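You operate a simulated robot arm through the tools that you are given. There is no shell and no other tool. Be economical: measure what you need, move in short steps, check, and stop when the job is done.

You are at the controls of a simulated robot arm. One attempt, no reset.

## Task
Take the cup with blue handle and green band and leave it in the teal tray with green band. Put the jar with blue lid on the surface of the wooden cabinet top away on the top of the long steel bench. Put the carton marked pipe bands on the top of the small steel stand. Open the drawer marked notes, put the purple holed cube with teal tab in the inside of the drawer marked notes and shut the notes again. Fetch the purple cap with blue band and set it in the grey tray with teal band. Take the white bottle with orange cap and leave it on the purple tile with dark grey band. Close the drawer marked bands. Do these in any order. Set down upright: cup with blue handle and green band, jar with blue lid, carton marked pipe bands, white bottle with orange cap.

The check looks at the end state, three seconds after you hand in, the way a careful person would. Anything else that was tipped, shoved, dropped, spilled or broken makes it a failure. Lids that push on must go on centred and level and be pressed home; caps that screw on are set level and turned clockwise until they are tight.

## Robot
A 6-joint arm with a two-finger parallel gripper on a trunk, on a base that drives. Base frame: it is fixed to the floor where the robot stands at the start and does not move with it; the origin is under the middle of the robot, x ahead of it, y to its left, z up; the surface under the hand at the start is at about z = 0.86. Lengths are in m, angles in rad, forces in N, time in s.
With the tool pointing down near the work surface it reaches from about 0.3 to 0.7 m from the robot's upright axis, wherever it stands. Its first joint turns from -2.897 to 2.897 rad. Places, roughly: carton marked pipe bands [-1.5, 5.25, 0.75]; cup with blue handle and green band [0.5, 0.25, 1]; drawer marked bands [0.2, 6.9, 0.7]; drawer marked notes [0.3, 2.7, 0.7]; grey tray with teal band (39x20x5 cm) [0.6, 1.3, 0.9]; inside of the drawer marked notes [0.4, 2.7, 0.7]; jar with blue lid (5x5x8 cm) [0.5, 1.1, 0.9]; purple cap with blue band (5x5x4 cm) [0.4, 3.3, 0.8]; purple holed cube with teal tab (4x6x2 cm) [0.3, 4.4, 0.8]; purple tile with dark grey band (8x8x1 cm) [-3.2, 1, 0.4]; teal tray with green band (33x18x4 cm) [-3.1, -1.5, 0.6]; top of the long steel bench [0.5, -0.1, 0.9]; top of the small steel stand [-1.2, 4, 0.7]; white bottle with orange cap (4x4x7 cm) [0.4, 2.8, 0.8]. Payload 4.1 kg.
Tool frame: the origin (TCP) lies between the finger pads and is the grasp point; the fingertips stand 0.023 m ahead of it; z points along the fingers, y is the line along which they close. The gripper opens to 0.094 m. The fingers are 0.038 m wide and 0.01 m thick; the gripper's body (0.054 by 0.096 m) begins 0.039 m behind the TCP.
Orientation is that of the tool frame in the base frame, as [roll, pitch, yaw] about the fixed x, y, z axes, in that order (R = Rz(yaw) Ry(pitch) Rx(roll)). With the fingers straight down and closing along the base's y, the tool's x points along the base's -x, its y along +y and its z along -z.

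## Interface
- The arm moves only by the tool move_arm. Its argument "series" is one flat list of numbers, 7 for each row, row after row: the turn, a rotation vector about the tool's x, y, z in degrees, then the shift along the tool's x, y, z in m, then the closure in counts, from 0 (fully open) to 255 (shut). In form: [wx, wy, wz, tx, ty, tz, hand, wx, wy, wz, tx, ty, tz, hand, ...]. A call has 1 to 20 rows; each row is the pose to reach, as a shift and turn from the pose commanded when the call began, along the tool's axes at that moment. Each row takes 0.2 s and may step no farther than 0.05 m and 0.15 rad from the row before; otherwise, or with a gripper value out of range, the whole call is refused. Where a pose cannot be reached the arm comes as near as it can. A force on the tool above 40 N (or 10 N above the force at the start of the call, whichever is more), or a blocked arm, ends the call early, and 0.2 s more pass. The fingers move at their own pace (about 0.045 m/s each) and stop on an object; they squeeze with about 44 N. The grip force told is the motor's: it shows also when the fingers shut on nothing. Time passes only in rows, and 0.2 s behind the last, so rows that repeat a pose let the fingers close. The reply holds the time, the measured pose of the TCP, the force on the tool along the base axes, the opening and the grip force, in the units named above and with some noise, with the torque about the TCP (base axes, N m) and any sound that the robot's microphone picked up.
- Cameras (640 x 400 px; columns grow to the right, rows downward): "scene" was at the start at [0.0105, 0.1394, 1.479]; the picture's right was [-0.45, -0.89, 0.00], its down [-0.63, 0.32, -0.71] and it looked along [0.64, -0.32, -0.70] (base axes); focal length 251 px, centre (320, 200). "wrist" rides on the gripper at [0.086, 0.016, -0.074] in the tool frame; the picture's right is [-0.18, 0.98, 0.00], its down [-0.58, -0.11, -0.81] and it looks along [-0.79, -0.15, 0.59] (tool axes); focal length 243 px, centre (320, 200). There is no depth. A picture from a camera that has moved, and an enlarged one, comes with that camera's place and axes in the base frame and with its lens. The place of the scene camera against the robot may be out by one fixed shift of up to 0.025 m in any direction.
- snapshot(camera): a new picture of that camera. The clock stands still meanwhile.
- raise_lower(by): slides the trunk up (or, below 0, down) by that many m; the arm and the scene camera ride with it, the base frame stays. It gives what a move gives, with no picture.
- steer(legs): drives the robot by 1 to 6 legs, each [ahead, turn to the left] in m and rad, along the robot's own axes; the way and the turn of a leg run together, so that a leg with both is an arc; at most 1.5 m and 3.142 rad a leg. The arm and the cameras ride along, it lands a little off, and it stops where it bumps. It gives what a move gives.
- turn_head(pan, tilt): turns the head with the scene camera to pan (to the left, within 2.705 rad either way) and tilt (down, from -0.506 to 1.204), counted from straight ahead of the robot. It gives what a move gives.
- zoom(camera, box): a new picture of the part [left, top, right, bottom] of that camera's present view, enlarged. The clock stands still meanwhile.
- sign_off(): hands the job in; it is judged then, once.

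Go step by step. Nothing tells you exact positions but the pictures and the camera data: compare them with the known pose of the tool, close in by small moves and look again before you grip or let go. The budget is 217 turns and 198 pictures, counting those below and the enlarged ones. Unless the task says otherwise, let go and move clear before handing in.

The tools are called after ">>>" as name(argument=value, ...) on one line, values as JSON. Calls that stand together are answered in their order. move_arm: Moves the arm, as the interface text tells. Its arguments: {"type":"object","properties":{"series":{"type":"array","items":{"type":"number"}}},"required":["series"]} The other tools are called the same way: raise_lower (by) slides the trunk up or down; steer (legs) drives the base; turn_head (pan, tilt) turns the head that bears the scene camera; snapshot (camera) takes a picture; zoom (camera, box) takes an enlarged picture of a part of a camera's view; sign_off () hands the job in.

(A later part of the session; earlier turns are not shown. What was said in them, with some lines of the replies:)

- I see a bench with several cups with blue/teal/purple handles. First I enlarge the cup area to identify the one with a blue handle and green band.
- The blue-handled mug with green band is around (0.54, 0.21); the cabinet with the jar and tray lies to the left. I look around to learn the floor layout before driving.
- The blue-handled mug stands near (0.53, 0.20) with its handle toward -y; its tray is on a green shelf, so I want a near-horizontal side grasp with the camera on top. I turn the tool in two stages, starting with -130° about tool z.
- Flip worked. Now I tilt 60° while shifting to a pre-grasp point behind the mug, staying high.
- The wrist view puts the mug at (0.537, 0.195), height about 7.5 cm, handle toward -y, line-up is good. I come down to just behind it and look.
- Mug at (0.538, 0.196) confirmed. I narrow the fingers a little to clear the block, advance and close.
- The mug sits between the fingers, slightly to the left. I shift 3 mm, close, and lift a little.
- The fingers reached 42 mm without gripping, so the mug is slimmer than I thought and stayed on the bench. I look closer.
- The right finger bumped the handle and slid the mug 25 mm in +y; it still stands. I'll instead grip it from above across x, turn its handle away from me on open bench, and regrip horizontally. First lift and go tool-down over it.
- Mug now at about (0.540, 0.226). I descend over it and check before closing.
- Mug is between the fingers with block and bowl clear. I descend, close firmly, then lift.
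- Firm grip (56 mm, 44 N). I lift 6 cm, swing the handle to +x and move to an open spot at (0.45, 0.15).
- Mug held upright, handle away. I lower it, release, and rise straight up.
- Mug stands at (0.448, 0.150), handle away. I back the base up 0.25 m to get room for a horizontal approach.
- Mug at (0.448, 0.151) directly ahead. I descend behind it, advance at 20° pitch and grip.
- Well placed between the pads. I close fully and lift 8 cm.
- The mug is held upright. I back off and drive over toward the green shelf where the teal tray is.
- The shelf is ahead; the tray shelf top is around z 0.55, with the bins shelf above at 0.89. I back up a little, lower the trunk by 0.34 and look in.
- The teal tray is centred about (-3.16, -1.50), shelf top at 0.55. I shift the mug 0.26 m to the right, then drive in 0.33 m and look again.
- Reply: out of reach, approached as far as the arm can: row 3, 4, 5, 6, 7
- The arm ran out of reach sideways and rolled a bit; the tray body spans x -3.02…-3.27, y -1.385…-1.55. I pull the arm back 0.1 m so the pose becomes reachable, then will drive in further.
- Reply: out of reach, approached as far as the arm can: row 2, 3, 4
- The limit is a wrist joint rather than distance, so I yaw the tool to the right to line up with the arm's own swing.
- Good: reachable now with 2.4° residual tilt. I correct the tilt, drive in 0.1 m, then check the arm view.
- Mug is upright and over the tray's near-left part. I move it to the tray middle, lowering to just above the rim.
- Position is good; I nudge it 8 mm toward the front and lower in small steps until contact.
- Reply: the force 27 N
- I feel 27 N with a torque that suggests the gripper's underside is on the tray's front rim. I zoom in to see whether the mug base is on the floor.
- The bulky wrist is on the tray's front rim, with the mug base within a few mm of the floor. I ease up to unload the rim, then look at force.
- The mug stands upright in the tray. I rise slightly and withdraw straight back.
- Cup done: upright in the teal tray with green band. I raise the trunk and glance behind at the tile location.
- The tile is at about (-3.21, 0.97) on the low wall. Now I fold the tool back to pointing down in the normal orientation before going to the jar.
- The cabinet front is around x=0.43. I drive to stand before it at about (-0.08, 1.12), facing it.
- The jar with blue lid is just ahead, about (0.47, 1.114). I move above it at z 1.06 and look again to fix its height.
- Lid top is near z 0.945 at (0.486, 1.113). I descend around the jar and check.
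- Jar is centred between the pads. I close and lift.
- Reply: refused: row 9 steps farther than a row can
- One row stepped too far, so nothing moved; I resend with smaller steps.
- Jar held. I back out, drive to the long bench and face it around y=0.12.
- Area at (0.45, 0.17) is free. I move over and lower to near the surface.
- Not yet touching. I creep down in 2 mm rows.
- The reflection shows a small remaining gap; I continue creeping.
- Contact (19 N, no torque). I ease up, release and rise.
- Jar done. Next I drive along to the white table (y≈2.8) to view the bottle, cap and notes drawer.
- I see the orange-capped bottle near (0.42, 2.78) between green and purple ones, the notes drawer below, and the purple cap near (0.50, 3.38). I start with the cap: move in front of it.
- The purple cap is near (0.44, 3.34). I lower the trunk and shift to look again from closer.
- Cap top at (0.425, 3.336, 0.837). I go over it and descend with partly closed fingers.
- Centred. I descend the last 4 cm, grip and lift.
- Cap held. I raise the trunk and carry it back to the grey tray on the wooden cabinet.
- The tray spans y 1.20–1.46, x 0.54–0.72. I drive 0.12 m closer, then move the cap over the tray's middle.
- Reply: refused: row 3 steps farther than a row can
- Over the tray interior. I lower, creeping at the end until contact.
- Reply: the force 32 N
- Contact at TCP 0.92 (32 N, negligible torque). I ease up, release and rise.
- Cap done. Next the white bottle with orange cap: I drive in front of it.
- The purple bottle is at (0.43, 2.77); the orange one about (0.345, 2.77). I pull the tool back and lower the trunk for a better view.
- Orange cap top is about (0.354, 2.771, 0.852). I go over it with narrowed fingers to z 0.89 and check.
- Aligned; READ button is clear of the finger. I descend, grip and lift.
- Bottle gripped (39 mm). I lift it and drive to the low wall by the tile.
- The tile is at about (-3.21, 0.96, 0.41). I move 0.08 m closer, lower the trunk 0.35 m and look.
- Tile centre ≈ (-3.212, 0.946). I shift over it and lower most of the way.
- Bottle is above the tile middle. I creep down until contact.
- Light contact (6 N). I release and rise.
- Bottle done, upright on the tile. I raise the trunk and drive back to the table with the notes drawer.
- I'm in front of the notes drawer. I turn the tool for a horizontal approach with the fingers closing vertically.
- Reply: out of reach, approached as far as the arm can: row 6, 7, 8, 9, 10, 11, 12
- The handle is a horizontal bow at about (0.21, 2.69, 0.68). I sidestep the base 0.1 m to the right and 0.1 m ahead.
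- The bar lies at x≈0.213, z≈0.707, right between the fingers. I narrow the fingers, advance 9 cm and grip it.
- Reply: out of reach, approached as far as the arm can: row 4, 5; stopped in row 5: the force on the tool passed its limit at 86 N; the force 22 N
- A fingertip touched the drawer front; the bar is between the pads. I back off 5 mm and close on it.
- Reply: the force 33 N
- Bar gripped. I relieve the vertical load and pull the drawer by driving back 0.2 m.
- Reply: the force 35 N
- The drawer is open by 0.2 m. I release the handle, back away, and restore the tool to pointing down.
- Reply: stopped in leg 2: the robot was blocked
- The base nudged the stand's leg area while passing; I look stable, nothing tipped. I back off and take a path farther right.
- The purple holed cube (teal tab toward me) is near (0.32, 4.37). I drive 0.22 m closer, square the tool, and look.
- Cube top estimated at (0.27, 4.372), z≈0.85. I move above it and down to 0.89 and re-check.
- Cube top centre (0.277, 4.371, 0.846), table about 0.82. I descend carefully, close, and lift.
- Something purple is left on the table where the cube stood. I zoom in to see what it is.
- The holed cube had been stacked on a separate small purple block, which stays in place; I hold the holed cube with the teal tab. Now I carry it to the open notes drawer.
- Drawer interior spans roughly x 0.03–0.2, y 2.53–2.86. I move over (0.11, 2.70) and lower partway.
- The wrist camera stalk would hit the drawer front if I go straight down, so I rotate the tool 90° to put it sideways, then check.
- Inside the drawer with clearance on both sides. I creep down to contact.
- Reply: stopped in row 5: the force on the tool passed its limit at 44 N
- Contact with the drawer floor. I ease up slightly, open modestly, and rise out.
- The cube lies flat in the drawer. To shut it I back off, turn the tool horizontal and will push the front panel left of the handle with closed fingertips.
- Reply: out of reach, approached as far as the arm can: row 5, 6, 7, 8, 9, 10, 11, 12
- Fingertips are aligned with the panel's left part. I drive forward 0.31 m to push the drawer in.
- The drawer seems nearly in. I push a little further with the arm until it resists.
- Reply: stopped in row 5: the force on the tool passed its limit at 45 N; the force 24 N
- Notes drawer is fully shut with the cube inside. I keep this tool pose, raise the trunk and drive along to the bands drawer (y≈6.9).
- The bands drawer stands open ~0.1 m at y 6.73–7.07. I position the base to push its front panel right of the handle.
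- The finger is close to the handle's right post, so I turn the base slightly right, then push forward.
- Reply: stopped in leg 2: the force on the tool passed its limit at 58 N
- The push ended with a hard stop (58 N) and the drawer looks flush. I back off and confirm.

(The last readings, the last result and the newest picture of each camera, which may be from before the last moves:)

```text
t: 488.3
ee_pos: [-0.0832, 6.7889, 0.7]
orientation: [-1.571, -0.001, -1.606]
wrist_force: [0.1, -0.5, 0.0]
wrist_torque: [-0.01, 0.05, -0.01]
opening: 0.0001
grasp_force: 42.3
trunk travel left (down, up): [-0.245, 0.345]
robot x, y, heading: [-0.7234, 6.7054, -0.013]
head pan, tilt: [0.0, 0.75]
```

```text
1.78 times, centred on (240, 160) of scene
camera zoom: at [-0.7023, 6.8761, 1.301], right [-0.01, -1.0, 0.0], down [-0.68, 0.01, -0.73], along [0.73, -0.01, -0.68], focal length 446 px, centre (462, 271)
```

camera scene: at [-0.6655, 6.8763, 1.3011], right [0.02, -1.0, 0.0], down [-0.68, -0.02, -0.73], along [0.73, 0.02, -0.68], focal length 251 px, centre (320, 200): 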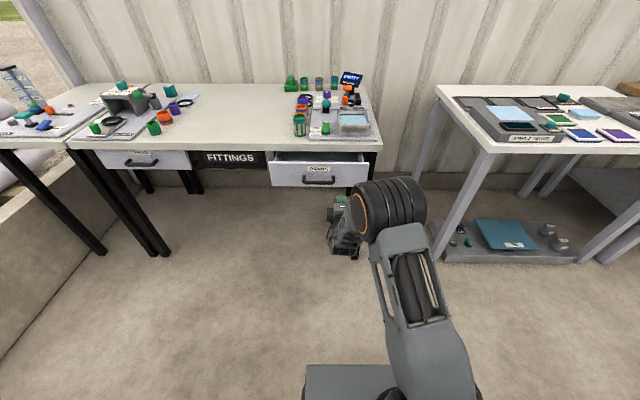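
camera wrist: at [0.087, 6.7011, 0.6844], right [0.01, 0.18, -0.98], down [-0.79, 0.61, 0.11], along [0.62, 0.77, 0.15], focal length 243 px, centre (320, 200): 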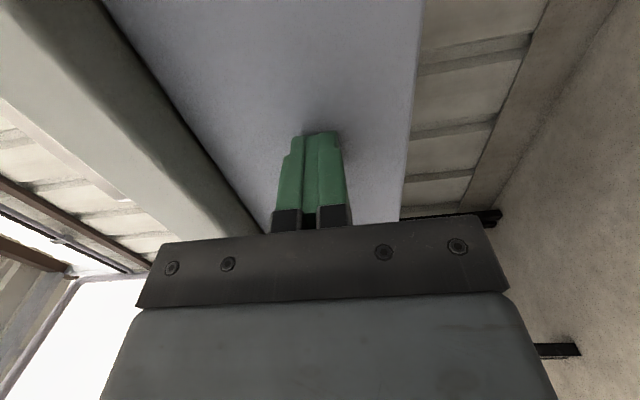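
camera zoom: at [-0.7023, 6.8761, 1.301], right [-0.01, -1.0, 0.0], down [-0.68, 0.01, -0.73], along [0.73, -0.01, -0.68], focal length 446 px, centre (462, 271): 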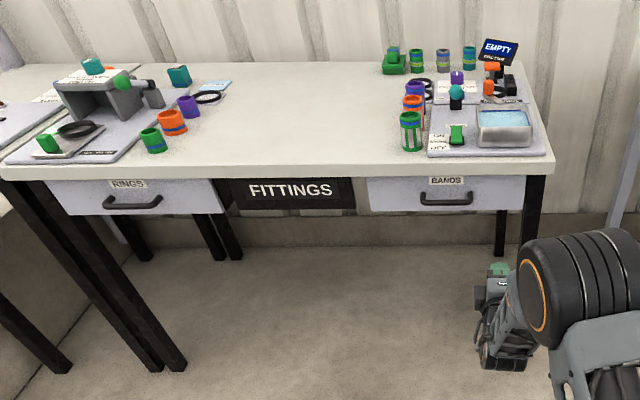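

Bands drawer is closed. I restore the tool to pointing down and drive toward the carton on the steel bench opposite.

>>> move_arm(series=[-8.2, 0, 0, 0, 0, -0.005, 0, -16.4, 0, 0, 0, 0, -0.01, 0, -24.6, 0, 0, 0, 0, -0.015, 0, -32.8, 0, 0, 0, 0, -0.02, 0, -41, 0, 0, 0, 0, -0.03, 0, -49.2, 0, 0, 0, 0, -0.04, 0, -57.4, 0, 0, 0, 0, -0.05, 0, -65.6, 0, 0, 0, 0, -0.06, 0, -73.8, 0, 0, 0, 0, -0.07, 0, -82, 0, 0, 0, 0, -0.08, 0, -90, 0, 0, 0, 0, -0.1, 0])

>>> move_arm(series=[0, 0, 8.2, 0, 0, -0.02, 0, 0, 0, 16.4, 0, 0, -0.04, 0, 0, 0, 24.6, 0, 0, -0.06, 0, 0, 0, 32.8, 0, 0, -0.08, 0, 0, 0, 41, 0, 0, -0.08, 0, 0, 0, 49.2, 0, 0, -0.08, 0, 0, 0, 57.4, 0, 0, -0.08, 0, 0, 0, 65.6, 0, 0, -0.08, 0, 0, 0, 73.8, 0, 0, -0.08, 0, 0, 0, 82, 0, 0, -0.08, 0, 0, 0, 90, 0, 0, -0.08, 0])

>>> raise_lower(by=0.25)

>>> steer(legs=[[0, -1.366], [1.43, 0], [0, -1.76]])

>>> turn_head(pan=0.1, tilt=0.6)

>>> snapshot(camera="scene")

```text
t: 490.7
ee_pos: [-0.1836, 6.7922, 0.7004]
orientation: [3.14, 0.001, -1.605]
wrist_force: [0.9, 0.1, -0.2]
wrist_torque: [0.01, -0.01, 0.01]
opening: 0.0937
grasp_force: 0.0
trunk travel left (down, up): [-0.245, 0.345]
robot x, y, heading: [-0.7218, 6.7041, -0.016]
head pan, tilt: [0.0, 0.75]
```

```text
t: 493.1
ee_pos: [-0.1843, 6.7923, 0.7823]
orientation: [-3.139, 0.0, 3.104]
wrist_force: [-0.3, -0.2, -0.8]
wrist_torque: [0.01, 0.01, 0.03]
opening: 0.0938
grasp_force: 0.3
trunk travel left (down, up): [-0.245, 0.345]
robot x, y, heading: [-0.7257, 6.7049, -0.015]
head pan, tilt: [0.0, 0.75]
```

```text
t: 495.7
ee_pos: [-0.1839, 6.7924, 1.0313]
orientation: [-3.14, 0.001, 3.107]
wrist_force: [0.2, -0.1, -0.9]
wrist_torque: [0.03, 0.02, -0.02]
opening: 0.0938
grasp_force: 0.0
trunk travel left (down, up): [-0.495, 0.095]
robot x, y, heading: [-0.7229, 6.7013, -0.013]
head pan, tilt: [0.0, 0.75]
```

```text
t: 510.4
ee_pos: [-0.9898, 5.1907, 1.0311]
orientation: [-3.141, -0.001, -0.008]
wrist_force: [0.2, -0.1, 0.1]
wrist_torque: [0.01, 0.0, -0.02]
opening: 0.0941
grasp_force: 0.0
trunk travel left (down, up): [-0.495, 0.095]
robot x, y, heading: [-0.4501, 5.294, -3.134]
head pan, tilt: [0.0, 0.75]
```

```text
t: 511.1
ee_pos: [-0.9894, 5.191, 1.03]
orientation: [-3.14, 0.001, -0.01]
wrist_force: [0.1, 0.4, 0.2]
wrist_torque: [-0.02, 0.02, -0.02]
opening: 0.0939
grasp_force: 0.0
trunk travel left (down, up): [-0.495, 0.095]
robot x, y, heading: [-0.4541, 5.2963, -3.129]
head pan, tilt: [0.099, 0.6]
```

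```text
73 pictures are left
camera scene: at [-0.4792, 5.1263, 1.5639], right [-0.11, 0.99, 0.0], down [0.56, 0.06, -0.82], along [-0.82, -0.09, -0.57], focal length 251 px, centre (320, 200)
```

scene: 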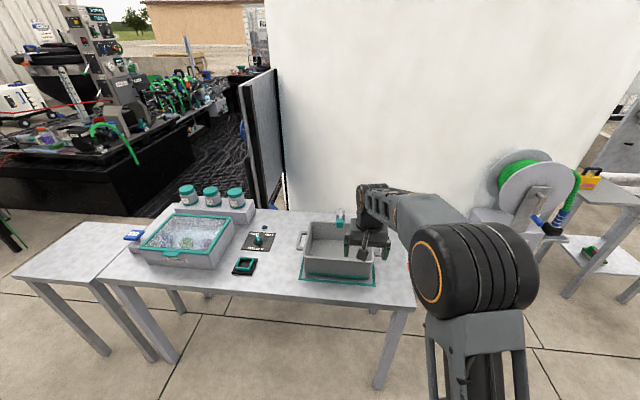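

>>> snapshot(camera="wrist")

>>> zoom(camera="scene", box=[270, 160, 450, 300])

```text
72 pictures are left
camera wrist: at [-0.9038, 5.1728, 1.1049], right [-0.19, -0.98, 0.0], down [-0.58, 0.11, 0.81], along [-0.79, 0.16, -0.59], focal length 243 px, centre (320, 200)
```

wrist: 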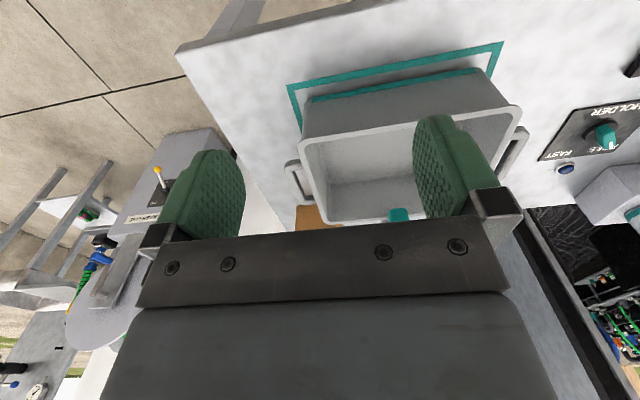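

```text
2.86 times, centred on (360, 230) of scene
camera zoom: at [-0.4792, 5.1263, 1.5639], right [-0.11, 0.99, 0.0], down [0.56, 0.06, -0.82], along [-0.82, -0.09, -0.57], focal length 716 px, centre (206, 114)
```

zoom: 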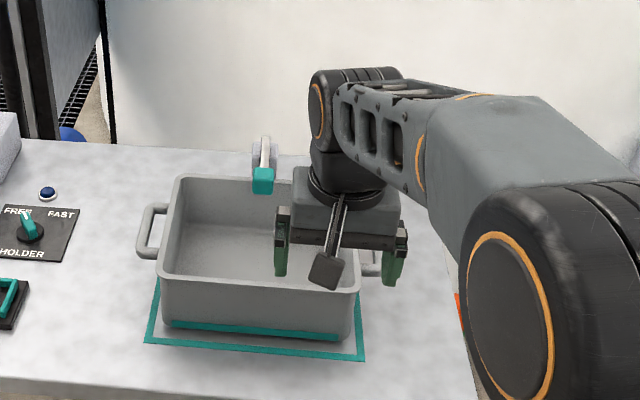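

The carton is hidden behind the gripper and the bin. I retract the arm to see it.

>>> move_arm(series=[0, 0, 0, 0.04, 0.02, 0, 0, 0, 0, 0, 0.08, 0.05, 0, 0, 0, 0, 0, 0.12, 0.09, 0, 0, 0, 0, 0, 0.15, 0.13, 0, 0, 0, 0, 0, 0.15, 0.13, 0, 0])

>>> zoom(camera="scene", box=[270, 160, 470, 300])

```text
refused: row 3 steps farther than a row can; nothing moved
```

```text
2.86 times, centred on (370, 230) of scene
camera zoom: at [-0.4792, 5.1263, 1.5639], right [-0.11, 0.99, 0.0], down [0.56, 0.06, -0.82], along [-0.82, -0.09, -0.57], focal length 716 px, centre (177, 114)
```

zoom: 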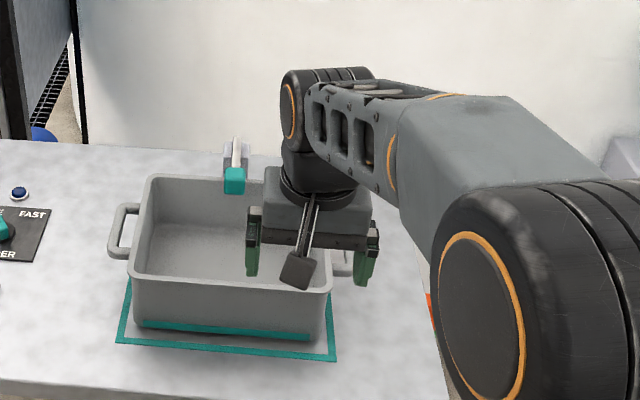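

>>> move_arm(series=[0, 0, 0, 0.015, -0.04, 0, 0, 0, 0, 0, 0.03, -0.08, 0, 0, 0, 0, 0, 0.045, -0.12, 0, 0, 0, 0, 0, 0.06, -0.16, 0, 0, 0, 0, 0, 0.075, -0.2, 0, 0, 0, 0, 0, 0.09, -0.24, 0, 0, 0, 0, 0, 0.09, -0.24, 0, 0])

>>> zoom(camera="scene", box=[270, 140, 510, 310])

>>> snapshot(camera="wrist")

```text
t: 512.7
ee_pos: [-0.8972, 5.4295, 1.0309]
orientation: [-3.138, 0.003, -0.007]
wrist_force: [0.6, 0.2, 0.6]
wrist_torque: [-0.02, -0.01, 0.0]
opening: 0.0935
grasp_force: 0.0
trunk travel left (down, up): [-0.495, 0.095]
robot x, y, heading: [-0.4483, 5.2943, -3.13]
head pan, tilt: [0.099, 0.6]
```

```text
2.35 times, centred on (390, 225) of scene
camera zoom: at [-0.4791, 5.1265, 1.5639], right [-0.11, 0.99, 0.0], down [0.56, 0.06, -0.83], along [-0.82, -0.09, -0.56], focal length 590 px, centre (155, 141)
```

zoom: 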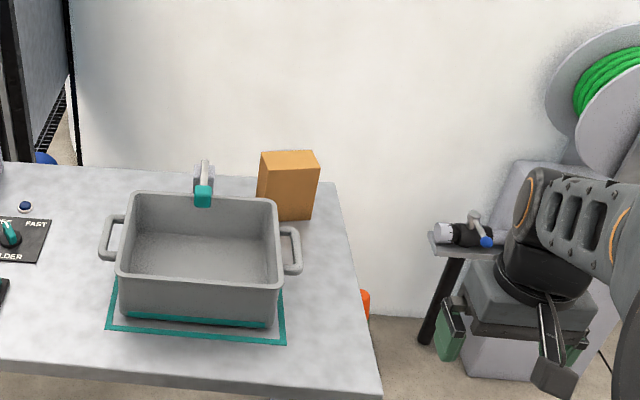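

```text
68 pictures are left
camera wrist: at [-0.8114, 5.4129, 1.1048], right [-0.19, -0.98, 0.0], down [-0.58, 0.11, 0.81], along [-0.79, 0.16, -0.59], focal length 243 px, centre (320, 200)
```

wrist: 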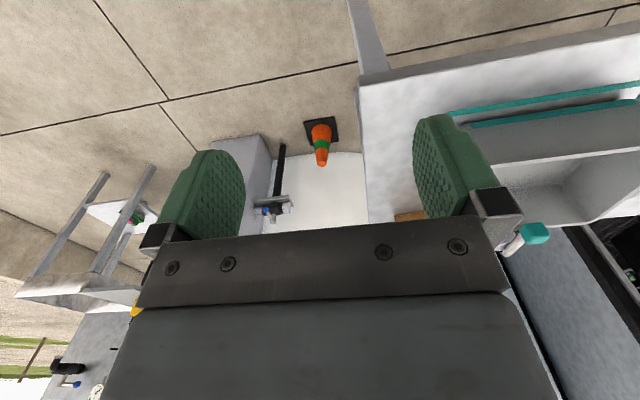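

The carton stands at the bench's far right corner, about (-1.47, 5.28), top ≈0.86, thin along x. I drive the base partly under the bench edge at y≈5.0.

>>> steer(legs=[[0, 0.6], [0.5, 0], [0, -0.61]])

>>> snapshot(camera="wrist")

>>> snapshot(camera="scene")

```text
t: 519.0
ee_pos: [-1.3026, 5.1451, 1.0314]
orientation: [-3.141, 0.0, -0.013]
wrist_force: [0.2, -0.9, 0.8]
wrist_torque: [-0.01, 0.0, 0.0]
opening: 0.0941
grasp_force: 0.0
trunk travel left (down, up): [-0.495, 0.095]
robot x, y, heading: [-0.856, 5.0088, -3.133]
head pan, tilt: [0.099, 0.6]
```

```text
67 pictures are left
camera wrist: at [-1.216, 5.1281, 1.1048], right [-0.2, -0.98, 0.0], down [-0.58, 0.12, 0.81], along [-0.79, 0.16, -0.59], focal length 243 px, centre (320, 200)
```

wrist: 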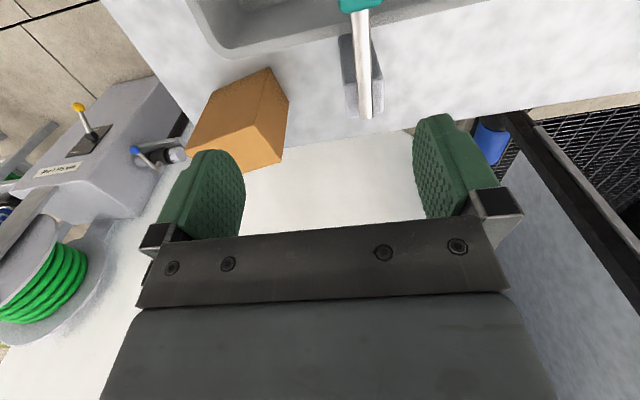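

```text
66 pictures are left
camera scene: at [-0.885, 4.8404, 1.5639], right [-0.11, 0.99, 0.0], down [0.56, 0.06, -0.83], along [-0.82, -0.09, -0.56], focal length 251 px, centre (320, 200)
```

scene: 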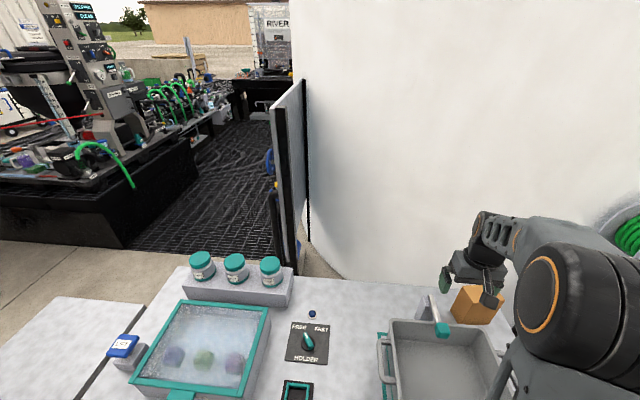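

>>> zoom(camera="wrist", box=[150, 40, 390, 190])

```text
2.67 times, centred on (270, 115) of wrist
camera zoom: at [-1.216, 5.1281, 1.1048], right [-0.2, -0.98, 0.0], down [-0.58, 0.12, 0.81], along [-0.79, 0.16, -0.59], focal length 647 px, centre (453, 427)
```

zoom: 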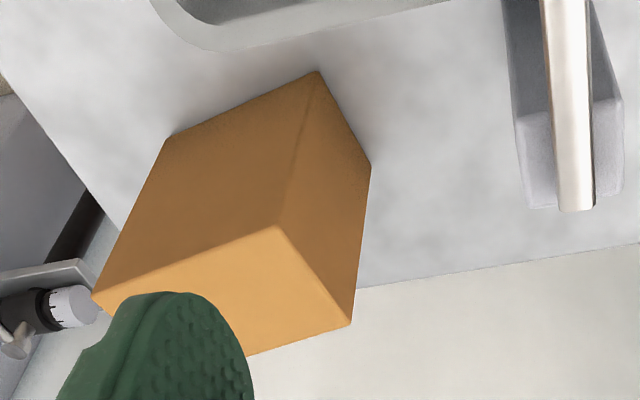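

Carton corners give centre (-1.41, 5.283), size 10.7×6.1×14 cm, top 0.871, rotated ~11°. I turn the tool to close across its thin side and move over it.

>>> move_arm(series=[0, 0, -8, -0.01, -0.0105, 0, 0, 0, 0, -16, -0.02, -0.021, 0, 0, 0, 0, -24, -0.03, -0.0315, 0, 0, 0, 0, -32, -0.04, -0.042, 0, 0, 0, 0, -40, -0.05, -0.0525, 0, 0, 0, 0, -48, -0.06, -0.063, 0, 0, 0, 0, -56, -0.07, -0.0735, 0, 0, 0, 0, -64, -0.08, -0.084, 0, 0, 0, 0, -72, -0.09, -0.0945, 0, 0, 0, 0, -80, -0.1, -0.105, 0, 0, 0, 0, -88, -0.11, -0.1155, 0, 0, 0, 0, -96, -0.11, -0.126, 0, 0, 0, 0, -101, -0.11, -0.137, 0, 0, 0, 0, -101, -0.11, -0.137, 0, 0])

>>> snapshot(camera="wrist")

```text
t: 522.0
ee_pos: [-1.4099, 5.2848, 1.0318]
orientation: [3.141, 0.0, 1.752]
wrist_force: [0.0, 0.1, 0.3]
wrist_torque: [0.0, -0.02, 0.01]
opening: 0.0942
grasp_force: 0.0
trunk travel left (down, up): [-0.495, 0.095]
robot x, y, heading: [-0.8536, 5.0082, -3.128]
head pan, tilt: [0.099, 0.6]
```

```text
64 pictures are left
camera wrist: at [-1.41, 5.3722, 1.1055], right [1.0, 0.0, 0.0], down [0.0, -0.59, 0.81], along [0.0, -0.81, -0.59], focal length 243 px, centre (320, 200)
```

wrist: 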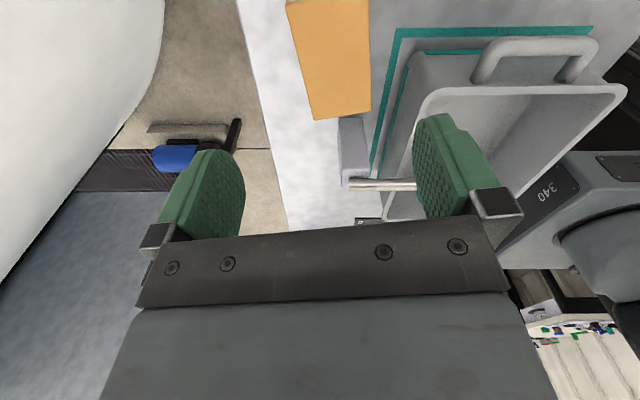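

>>> move_arm(series=[0, 0, 0, -0.014, 0.005, 0.03, 0, 0, 0, 0, -0.014, 0.005, 0.07, 0, 0, 0, 0, -0.014, 0.005, 0.105, 0, 0, 0, 0, -0.014, 0.005, 0.105, 0])

>>> snapshot(camera="wrist")

```text
t: 523.0
ee_pos: [-1.4024, 5.2711, 0.9254]
orientation: [-3.141, -0.001, 1.748]
wrist_force: [0.2, -0.2, 0.0]
wrist_torque: [0.0, 0.02, 0.02]
opening: 0.0941
grasp_force: 0.0
trunk travel left (down, up): [-0.495, 0.095]
robot x, y, heading: [-0.8558, 5.0093, -3.13]
head pan, tilt: [0.099, 0.6]
```

```text
63 pictures are left
camera wrist: at [-1.4026, 5.3591, 1.0], right [1.0, -0.01, 0.0], down [0.0, -0.59, 0.81], along [-0.01, -0.81, -0.59], focal length 243 px, centre (320, 200)
```

wrist: 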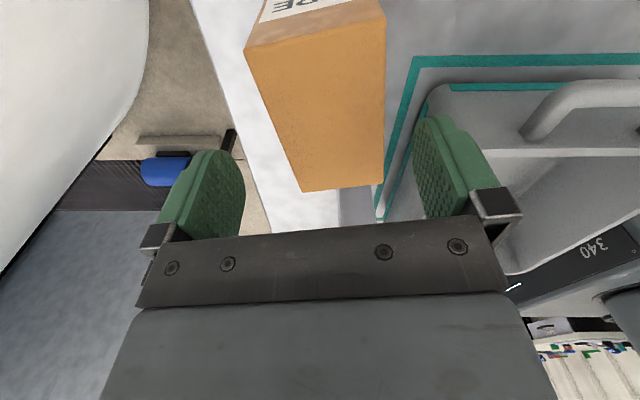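

Carton centre refined to (-1.397, 5.256). I shift, narrow the fingers slightly to clear the bin rim, and descend.

>>> move_arm(series=[0, 0, 0, -0.016, 0.002, 0.0, 28, 0, 0, 0, -0.016, 0.002, 0.03, 28, 0, 0, 0, -0.016, 0.002, 0.05, 28, 0, 0, 0, -0.016, 0.002, 0.05, 28])

>>> snapshot(camera="wrist")

```text
t: 524.0
ee_pos: [-1.3992, 5.2565, 0.8763]
orientation: [-3.14, -0.001, 1.749]
wrist_force: [-0.1, -0.3, -0.7]
wrist_torque: [0.05, -0.02, 0.01]
opening: 0.0835
grasp_force: 0.0
trunk travel left (down, up): [-0.495, 0.095]
robot x, y, heading: [-0.8581, 5.0099, -3.134]
head pan, tilt: [0.099, 0.6]
```

```text
62 pictures are left
camera wrist: at [-1.3981, 5.3436, 0.9504], right [1.0, -0.01, 0.0], down [0.0, -0.59, 0.81], along [-0.01, -0.81, -0.59], focal length 243 px, centre (320, 200)
```

wrist: 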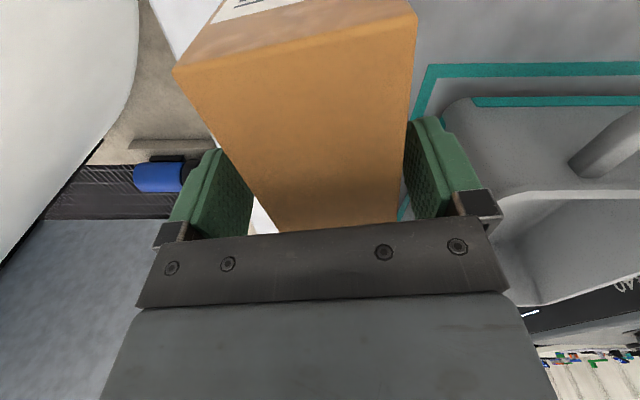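

I descend only 13 mm more (tips just at rim level), close, and lift straight up.

>>> move_arm(series=[0, 0, 0, 0, 0.001, 0.007, 28, 0, 0, 0, 0, 0.001, 0.014, 28, 0, 0, 0, 0, 0.001, 0.014, 90, 0, 0, 0, 0, 0.001, 0.014, 255, 0, 0, 0, 0, 0.001, 0.014, 255, 0, 0, 0, 0, 0.001, 0.014, 255, 0, 0, 0, 0, 0.001, -0.01, 255, 0, 0, 0, 0, 0.001, -0.05, 255, 0, 0, 0, 0, 0.001, -0.09, 255, 0, 0, 0, 0, 0.001, -0.13, 255, 0, 0, 0, 0, 0.001, -0.17, 255, 0, 0, 0, 0, 0.001, -0.2, 255, 0, 0, 0, 0, 0.001, -0.2, 255])

>>> snapshot(camera="wrist")

>>> snapshot(camera="scene")

```text
t: 526.8
ee_pos: [-1.3977, 5.2567, 1.0757]
orientation: [3.141, -0.002, 1.75]
wrist_force: [1.0, -0.4, -1.2]
wrist_torque: [-0.01, 0.02, 0.01]
opening: 0.0596
grasp_force: 43.8
trunk travel left (down, up): [-0.495, 0.095]
robot x, y, heading: [-0.855, 5.0104, -3.134]
head pan, tilt: [0.099, 0.6]
```

```text
61 pictures are left
camera wrist: at [-1.3971, 5.3435, 1.1503], right [1.0, -0.01, 0.0], down [0.0, -0.59, 0.81], along [-0.01, -0.81, -0.59], focal length 243 px, centre (320, 200)
```

wrist: 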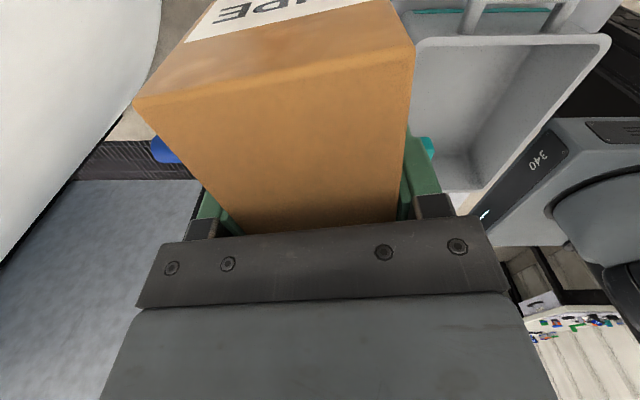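

```text
60 pictures are left
camera scene: at [-0.8851, 4.8404, 1.5639], right [-0.11, 0.99, 0.0], down [0.56, 0.06, -0.83], along [-0.82, -0.09, -0.56], focal length 251 px, centre (320, 200)
```

scene: 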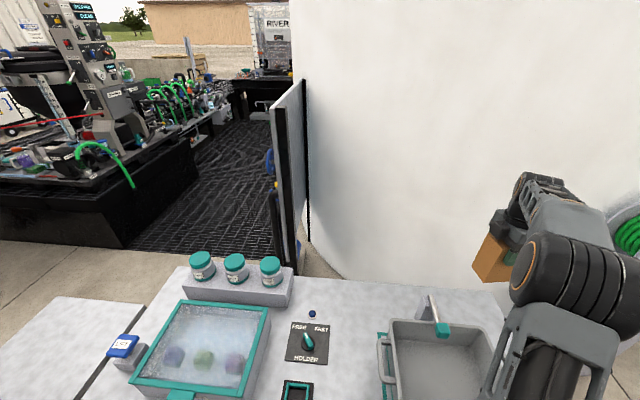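

Carton marked PIPE… held upright. I raise the trunk, back out, and drive to the small steel stand.

>>> raise_lower(by=0.09)

>>> steer(legs=[[-0.42, 0], [0, 1.563], [1.31, 0], [0, -1.57]])

>>> turn_head(pan=-0.1, tilt=0.75)

>>> snapshot(camera="scene")

```text
t: 528.0
ee_pos: [-1.396, 5.2551, 1.1647]
orientation: [3.14, -0.002, 1.749]
wrist_force: [-1.1, 0.0, -1.4]
wrist_torque: [-0.03, 0.05, -0.01]
opening: 0.0597
grasp_force: 44.5
trunk travel left (down, up): [-0.585, 0.005]
robot x, y, heading: [-0.8564, 5.0067, -3.134]
head pan, tilt: [0.099, 0.6]
```

```text
t: 544.4
ee_pos: [-0.9869, 3.9544, 1.1654]
orientation: [3.14, -0.001, 1.73]
wrist_force: [0.6, 0.9, -1.2]
wrist_torque: [0.02, 0.01, 0.04]
opening: 0.0598
grasp_force: 44.2
trunk travel left (down, up): [-0.585, 0.005]
robot x, y, heading: [-0.4484, 3.7005, 3.132]
head pan, tilt: [0.099, 0.6]
```

```text
t: 545.1
ee_pos: [-0.9863, 3.9548, 1.1655]
orientation: [-3.14, -0.003, 1.729]
wrist_force: [-0.1, -0.3, -1.0]
wrist_torque: [-0.01, 0.03, -0.01]
opening: 0.0595
grasp_force: 43.7
trunk travel left (down, up): [-0.585, 0.005]
robot x, y, heading: [-0.451, 3.6983, 3.129]
head pan, tilt: [-0.099, 0.75]
```

```text
59 pictures are left
camera scene: at [-0.4774, 3.5451, 1.6411], right [0.11, 0.99, 0.0], down [0.68, -0.08, -0.73], along [-0.73, 0.08, -0.68], focal length 251 px, centre (320, 200)
```

scene: 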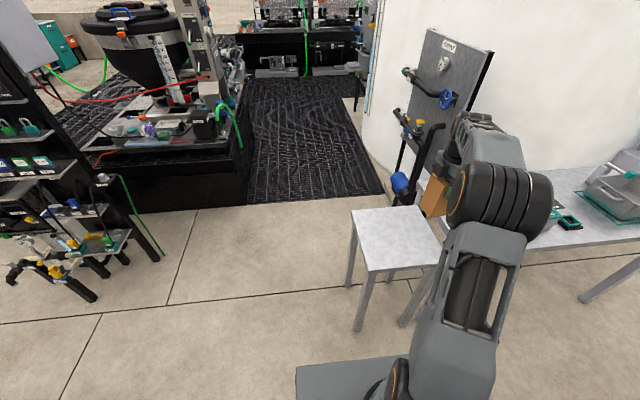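

The stand top spans x -1.39…-1.03, y 3.81…4.18. I move forward 0.18 m and lower the trunk, then check.

>>> steer(legs=[[0.18, 0]])

>>> move_arm(series=[0, 0, 0, 0.02, -0.015, 0, 255, 0, 0, 0, 0.045, -0.03, 0, 255, 0, 0, 0, 0.045, -0.03, 0, 255])

>>> raise_lower(by=-0.27)

>>> snapshot(camera="scene")

>>> snapshot(camera="wrist")

```text
t: 546.6
ee_pos: [-1.1682, 3.9546, 1.1654]
orientation: [-3.141, 0.001, 1.731]
wrist_force: [0.5, 0.2, -1.0]
wrist_torque: [-0.03, -0.01, 0.01]
opening: 0.0595
grasp_force: 43.5
trunk travel left (down, up): [-0.585, 0.005]
robot x, y, heading: [-0.6302, 3.6964, 3.129]
head pan, tilt: [-0.099, 0.75]
```

```text
t: 547.4
ee_pos: [-1.2036, 3.9951, 1.1655]
orientation: [-3.141, -0.001, 1.732]
wrist_force: [-0.5, 0.4, -1.6]
wrist_torque: [-0.03, 0.02, -0.01]
opening: 0.0595
grasp_force: 44.0
trunk travel left (down, up): [-0.585, 0.005]
robot x, y, heading: [-0.6288, 3.6951, 3.134]
head pan, tilt: [-0.099, 0.75]
```

```text
t: 550.2
ee_pos: [-1.2026, 3.9951, 0.8953]
orientation: [3.141, -0.001, 1.732]
wrist_force: [-0.3, 0.1, -0.9]
wrist_torque: [0.03, 0.0, -0.02]
opening: 0.0596
grasp_force: 43.9
trunk travel left (down, up): [-0.315, 0.275]
robot x, y, heading: [-0.629, 3.6964, 3.134]
head pan, tilt: [-0.099, 0.75]
```

```text
58 pictures are left
camera scene: at [-0.6571, 3.5472, 1.3711], right [0.11, 0.99, 0.0], down [0.68, -0.08, -0.73], along [-0.73, 0.08, -0.68], focal length 251 px, centre (320, 200)
```

scene: 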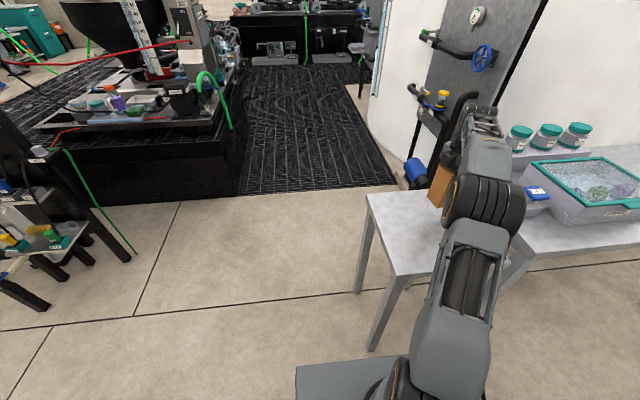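

```text
57 pictures are left
camera wrist: at [-1.2019, 4.0833, 0.9703], right [1.0, -0.03, 0.0], down [-0.01, -0.59, 0.81], along [-0.02, -0.81, -0.59], focal length 243 px, centre (320, 200)
```

wrist: 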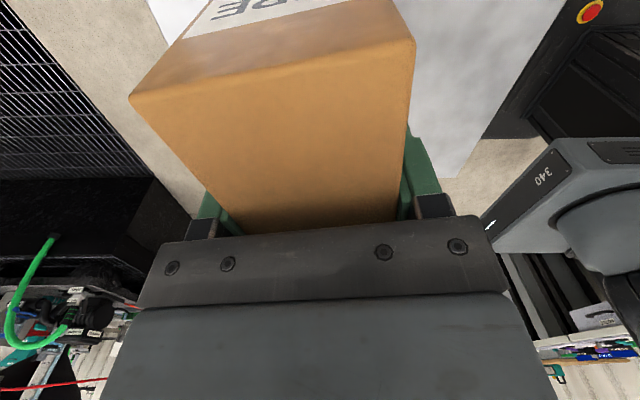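

Carton is over the middle of the stand. I lower and creep until contact.

>>> move_arm(series=[0, 0, 0, 0, 0, 0.02, 255, 0, 0, 0, 0, 0, 0.035, 255, 0, 0, 0, 0, 0, 0.04, 255, 0, 0, 0, 0, 0, 0.044, 255, 0, 0, 0, 0, 0, 0.048, 255, 0, 0, 0, 0, 0, 0.052, 255, 0, 0, 0, 0, 0, 0.056, 255, 0, 0, 0, 0, 0, 0.06, 255, 0, 0, 0, 0, 0, 0.063, 255, 0, 0, 0, 0, 0, 0.066, 255, 0, 0, 0, 0, 0, 0.066, 255])

>>> snapshot(camera="wrist")

```text
t: 552.6
ee_pos: [-1.2035, 3.9957, 0.8289]
orientation: [-3.141, -0.001, 1.733]
wrist_force: [-0.4, -0.3, -1.0]
wrist_torque: [-0.04, 0.05, 0.0]
opening: 0.0595
grasp_force: 43.9
trunk travel left (down, up): [-0.315, 0.275]
robot x, y, heading: [-0.6282, 3.6953, 3.133]
head pan, tilt: [-0.099, 0.75]
```

```text
56 pictures are left
camera wrist: at [-1.2019, 4.0834, 0.9041], right [1.0, -0.03, 0.0], down [-0.01, -0.59, 0.81], along [-0.02, -0.81, -0.59], focal length 243 px, centre (320, 200)
```

wrist: 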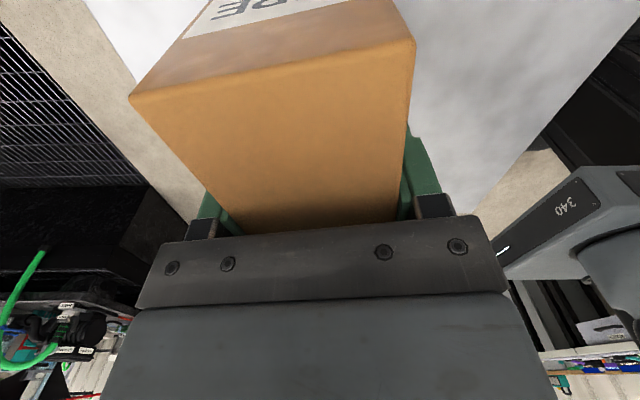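

>>> move_arm(series=[0, 0, 0, 0, 0, 0.003, 255, 0, 0, 0, 0, 0, 0.006, 255, 0, 0, 0, 0, 0, 0.009, 255, 0, 0, 0, 0, 0, 0.012, 255, 0, 0, 0, 0, 0, 0.015, 255, 0, 0, 0, 0, 0, 0.018, 255, 0, 0, 0, 0, 0, 0.021, 255, 0, 0, 0, 0, 0, 0.024, 255, 0, 0, 0, 0, 0, 0.027, 255, 0, 0, 0, 0, 0, 0.03, 255, 0, 0, 0, 0, 0, 0.03, 255])

>>> zoom(camera="scene", box=[350, 120, 500, 290])

```text
t: 553.9
ee_pos: [-1.2047, 3.9962, 0.8223]
orientation: [-3.128, -0.013, 1.729]
wrist_force: [3.7, -2.0, 14.9]
wrist_torque: [-0.66, -0.95, 0.04]
opening: 0.0599
grasp_force: 43.6
trunk travel left (down, up): [-0.315, 0.275]
robot x, y, heading: [-0.6283, 3.6949, 3.133]
head pan, tilt: [-0.099, 0.75]
stopped in row 6: the force on the tool passed its limit at 43 N (the readings are from after the stop); the commanded pose is now the measured one
```

```text
2.35 times, centred on (425, 205) of scene
camera zoom: at [-0.6552, 3.5462, 1.3708], right [0.11, 0.99, 0.0], down [0.68, -0.07, -0.73], along [-0.73, 0.08, -0.68], focal length 590 px, centre (73, 188)
```

zoom: 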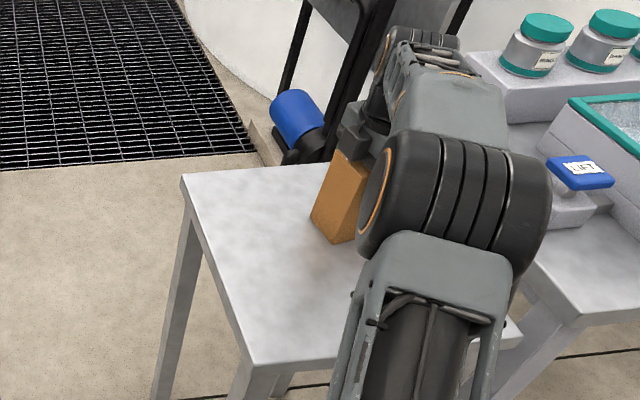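

Contact with the stand at TCP 0.822. I release slowly and rise.

>>> move_arm(series=[0, 0, 0, 0, 0, -0.001, 255, 0, 0, 0, 0, 0, -0.001, 255, 0, 0, 0, 0, 0, -0.001, 80, 0, 0, 0, 0, 0, -0.001, 40, 0, 0, 0, 0, 0, -0.001, 0, 0, 0, 0, 0, 0, -0.001, 0, 0, 0, 0, 0, 0, -0.001, 0, 0, 0, 0, 0, 0, -0.03, 0, 0, 0, 0, 0, 0, -0.07, 0, 0, 0, 0, 0, 0, -0.11, 0, 0, 0, 0, 0, 0, -0.15, 0, 0, 0, 0, 0, 0, -0.19, 0])

>>> steer(legs=[[-0.2, 0]])

>>> snapshot(camera="scene")

>>> zoom(camera="scene", box=[330, 110, 640, 290])

```text
t: 556.5
ee_pos: [-1.1941, 3.9886, 1.0072]
orientation: [-3.132, -0.01, 1.731]
wrist_force: [-0.5, 0.1, 0.4]
wrist_torque: [0.0, 0.03, -0.01]
opening: 0.0941
grasp_force: 0.1
out of reach, approached as far as the arm can: row 12
trunk travel left (down, up): [-0.315, 0.275]
robot x, y, heading: [-0.6318, 3.6919, 3.131]
head pan, tilt: [-0.099, 0.75]
```

```text
t: 558.1
ee_pos: [-0.9945, 3.9871, 1.004]
orientation: [-3.134, -0.01, 1.731]
wrist_force: [-0.3, -0.7, -0.2]
wrist_torque: [0.04, 0.01, 0.03]
opening: 0.0939
grasp_force: 0.1
trunk travel left (down, up): [-0.315, 0.275]
robot x, y, heading: [-0.4263, 3.695, 3.132]
head pan, tilt: [-0.099, 0.75]
```

```text
54 pictures are left
camera scene: at [-0.4563, 3.545, 1.3711], right [0.11, 0.99, 0.0], down [0.68, -0.07, -0.73], along [-0.73, 0.08, -0.68], focal length 251 px, centre (320, 200)
```

scene: 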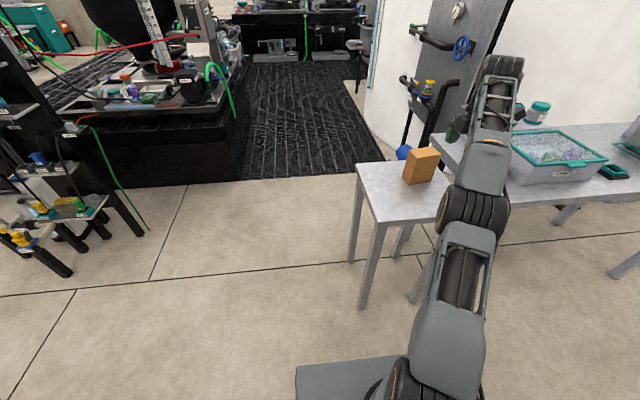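

```text
2.06 times, centred on (485, 200) of scene
camera zoom: at [-0.4563, 3.545, 1.3711], right [0.11, 0.99, 0.0], down [0.68, -0.07, -0.73], along [-0.73, 0.08, -0.68], focal length 518 px, centre (-21, 200)
```

zoom: 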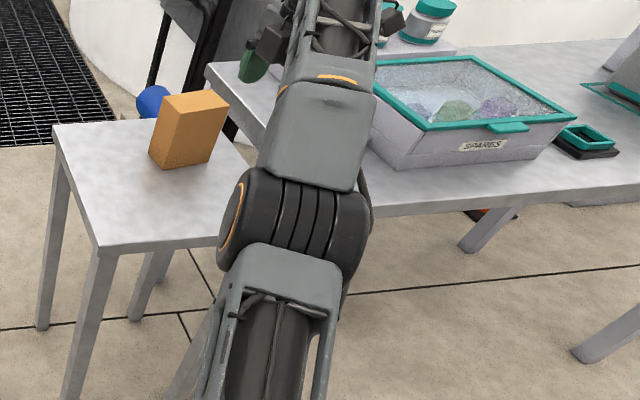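

All seven jobs are in place: the carton stands upright on the stand, both drawers are shut, and the arm is clear. I hand in.

>>> sign_off()

```text
The job is handed in.
```

I finished all seven jobs and handed the work in; I don't have the judge's result.

- **Placed upright:** the cup is in the teal tray, the jar is on the long bench, the bottle is on the purple tile, and the carton is on the small stand.
- **Cap:** it is in the grey tray.
- **Notes drawer:** the holed cube is inside and the drawer is shut.
- **Bands drawer:** it is closed.

Some things did not go cleanly:

- **Cup:** on my first try a finger hit the handle and slid the cup about 25 mm, so I regripped it from above. It was released a few millimetres above the tray floor because the wrist was resting on the tray's front rim. It stood upright afterwards.
- **Small stand:** the base bumped it once while driving past. I saw nothing tipped or moved.
- **Holed cube:** it was apparently sitting on a separate small purple block, which I left where it was.
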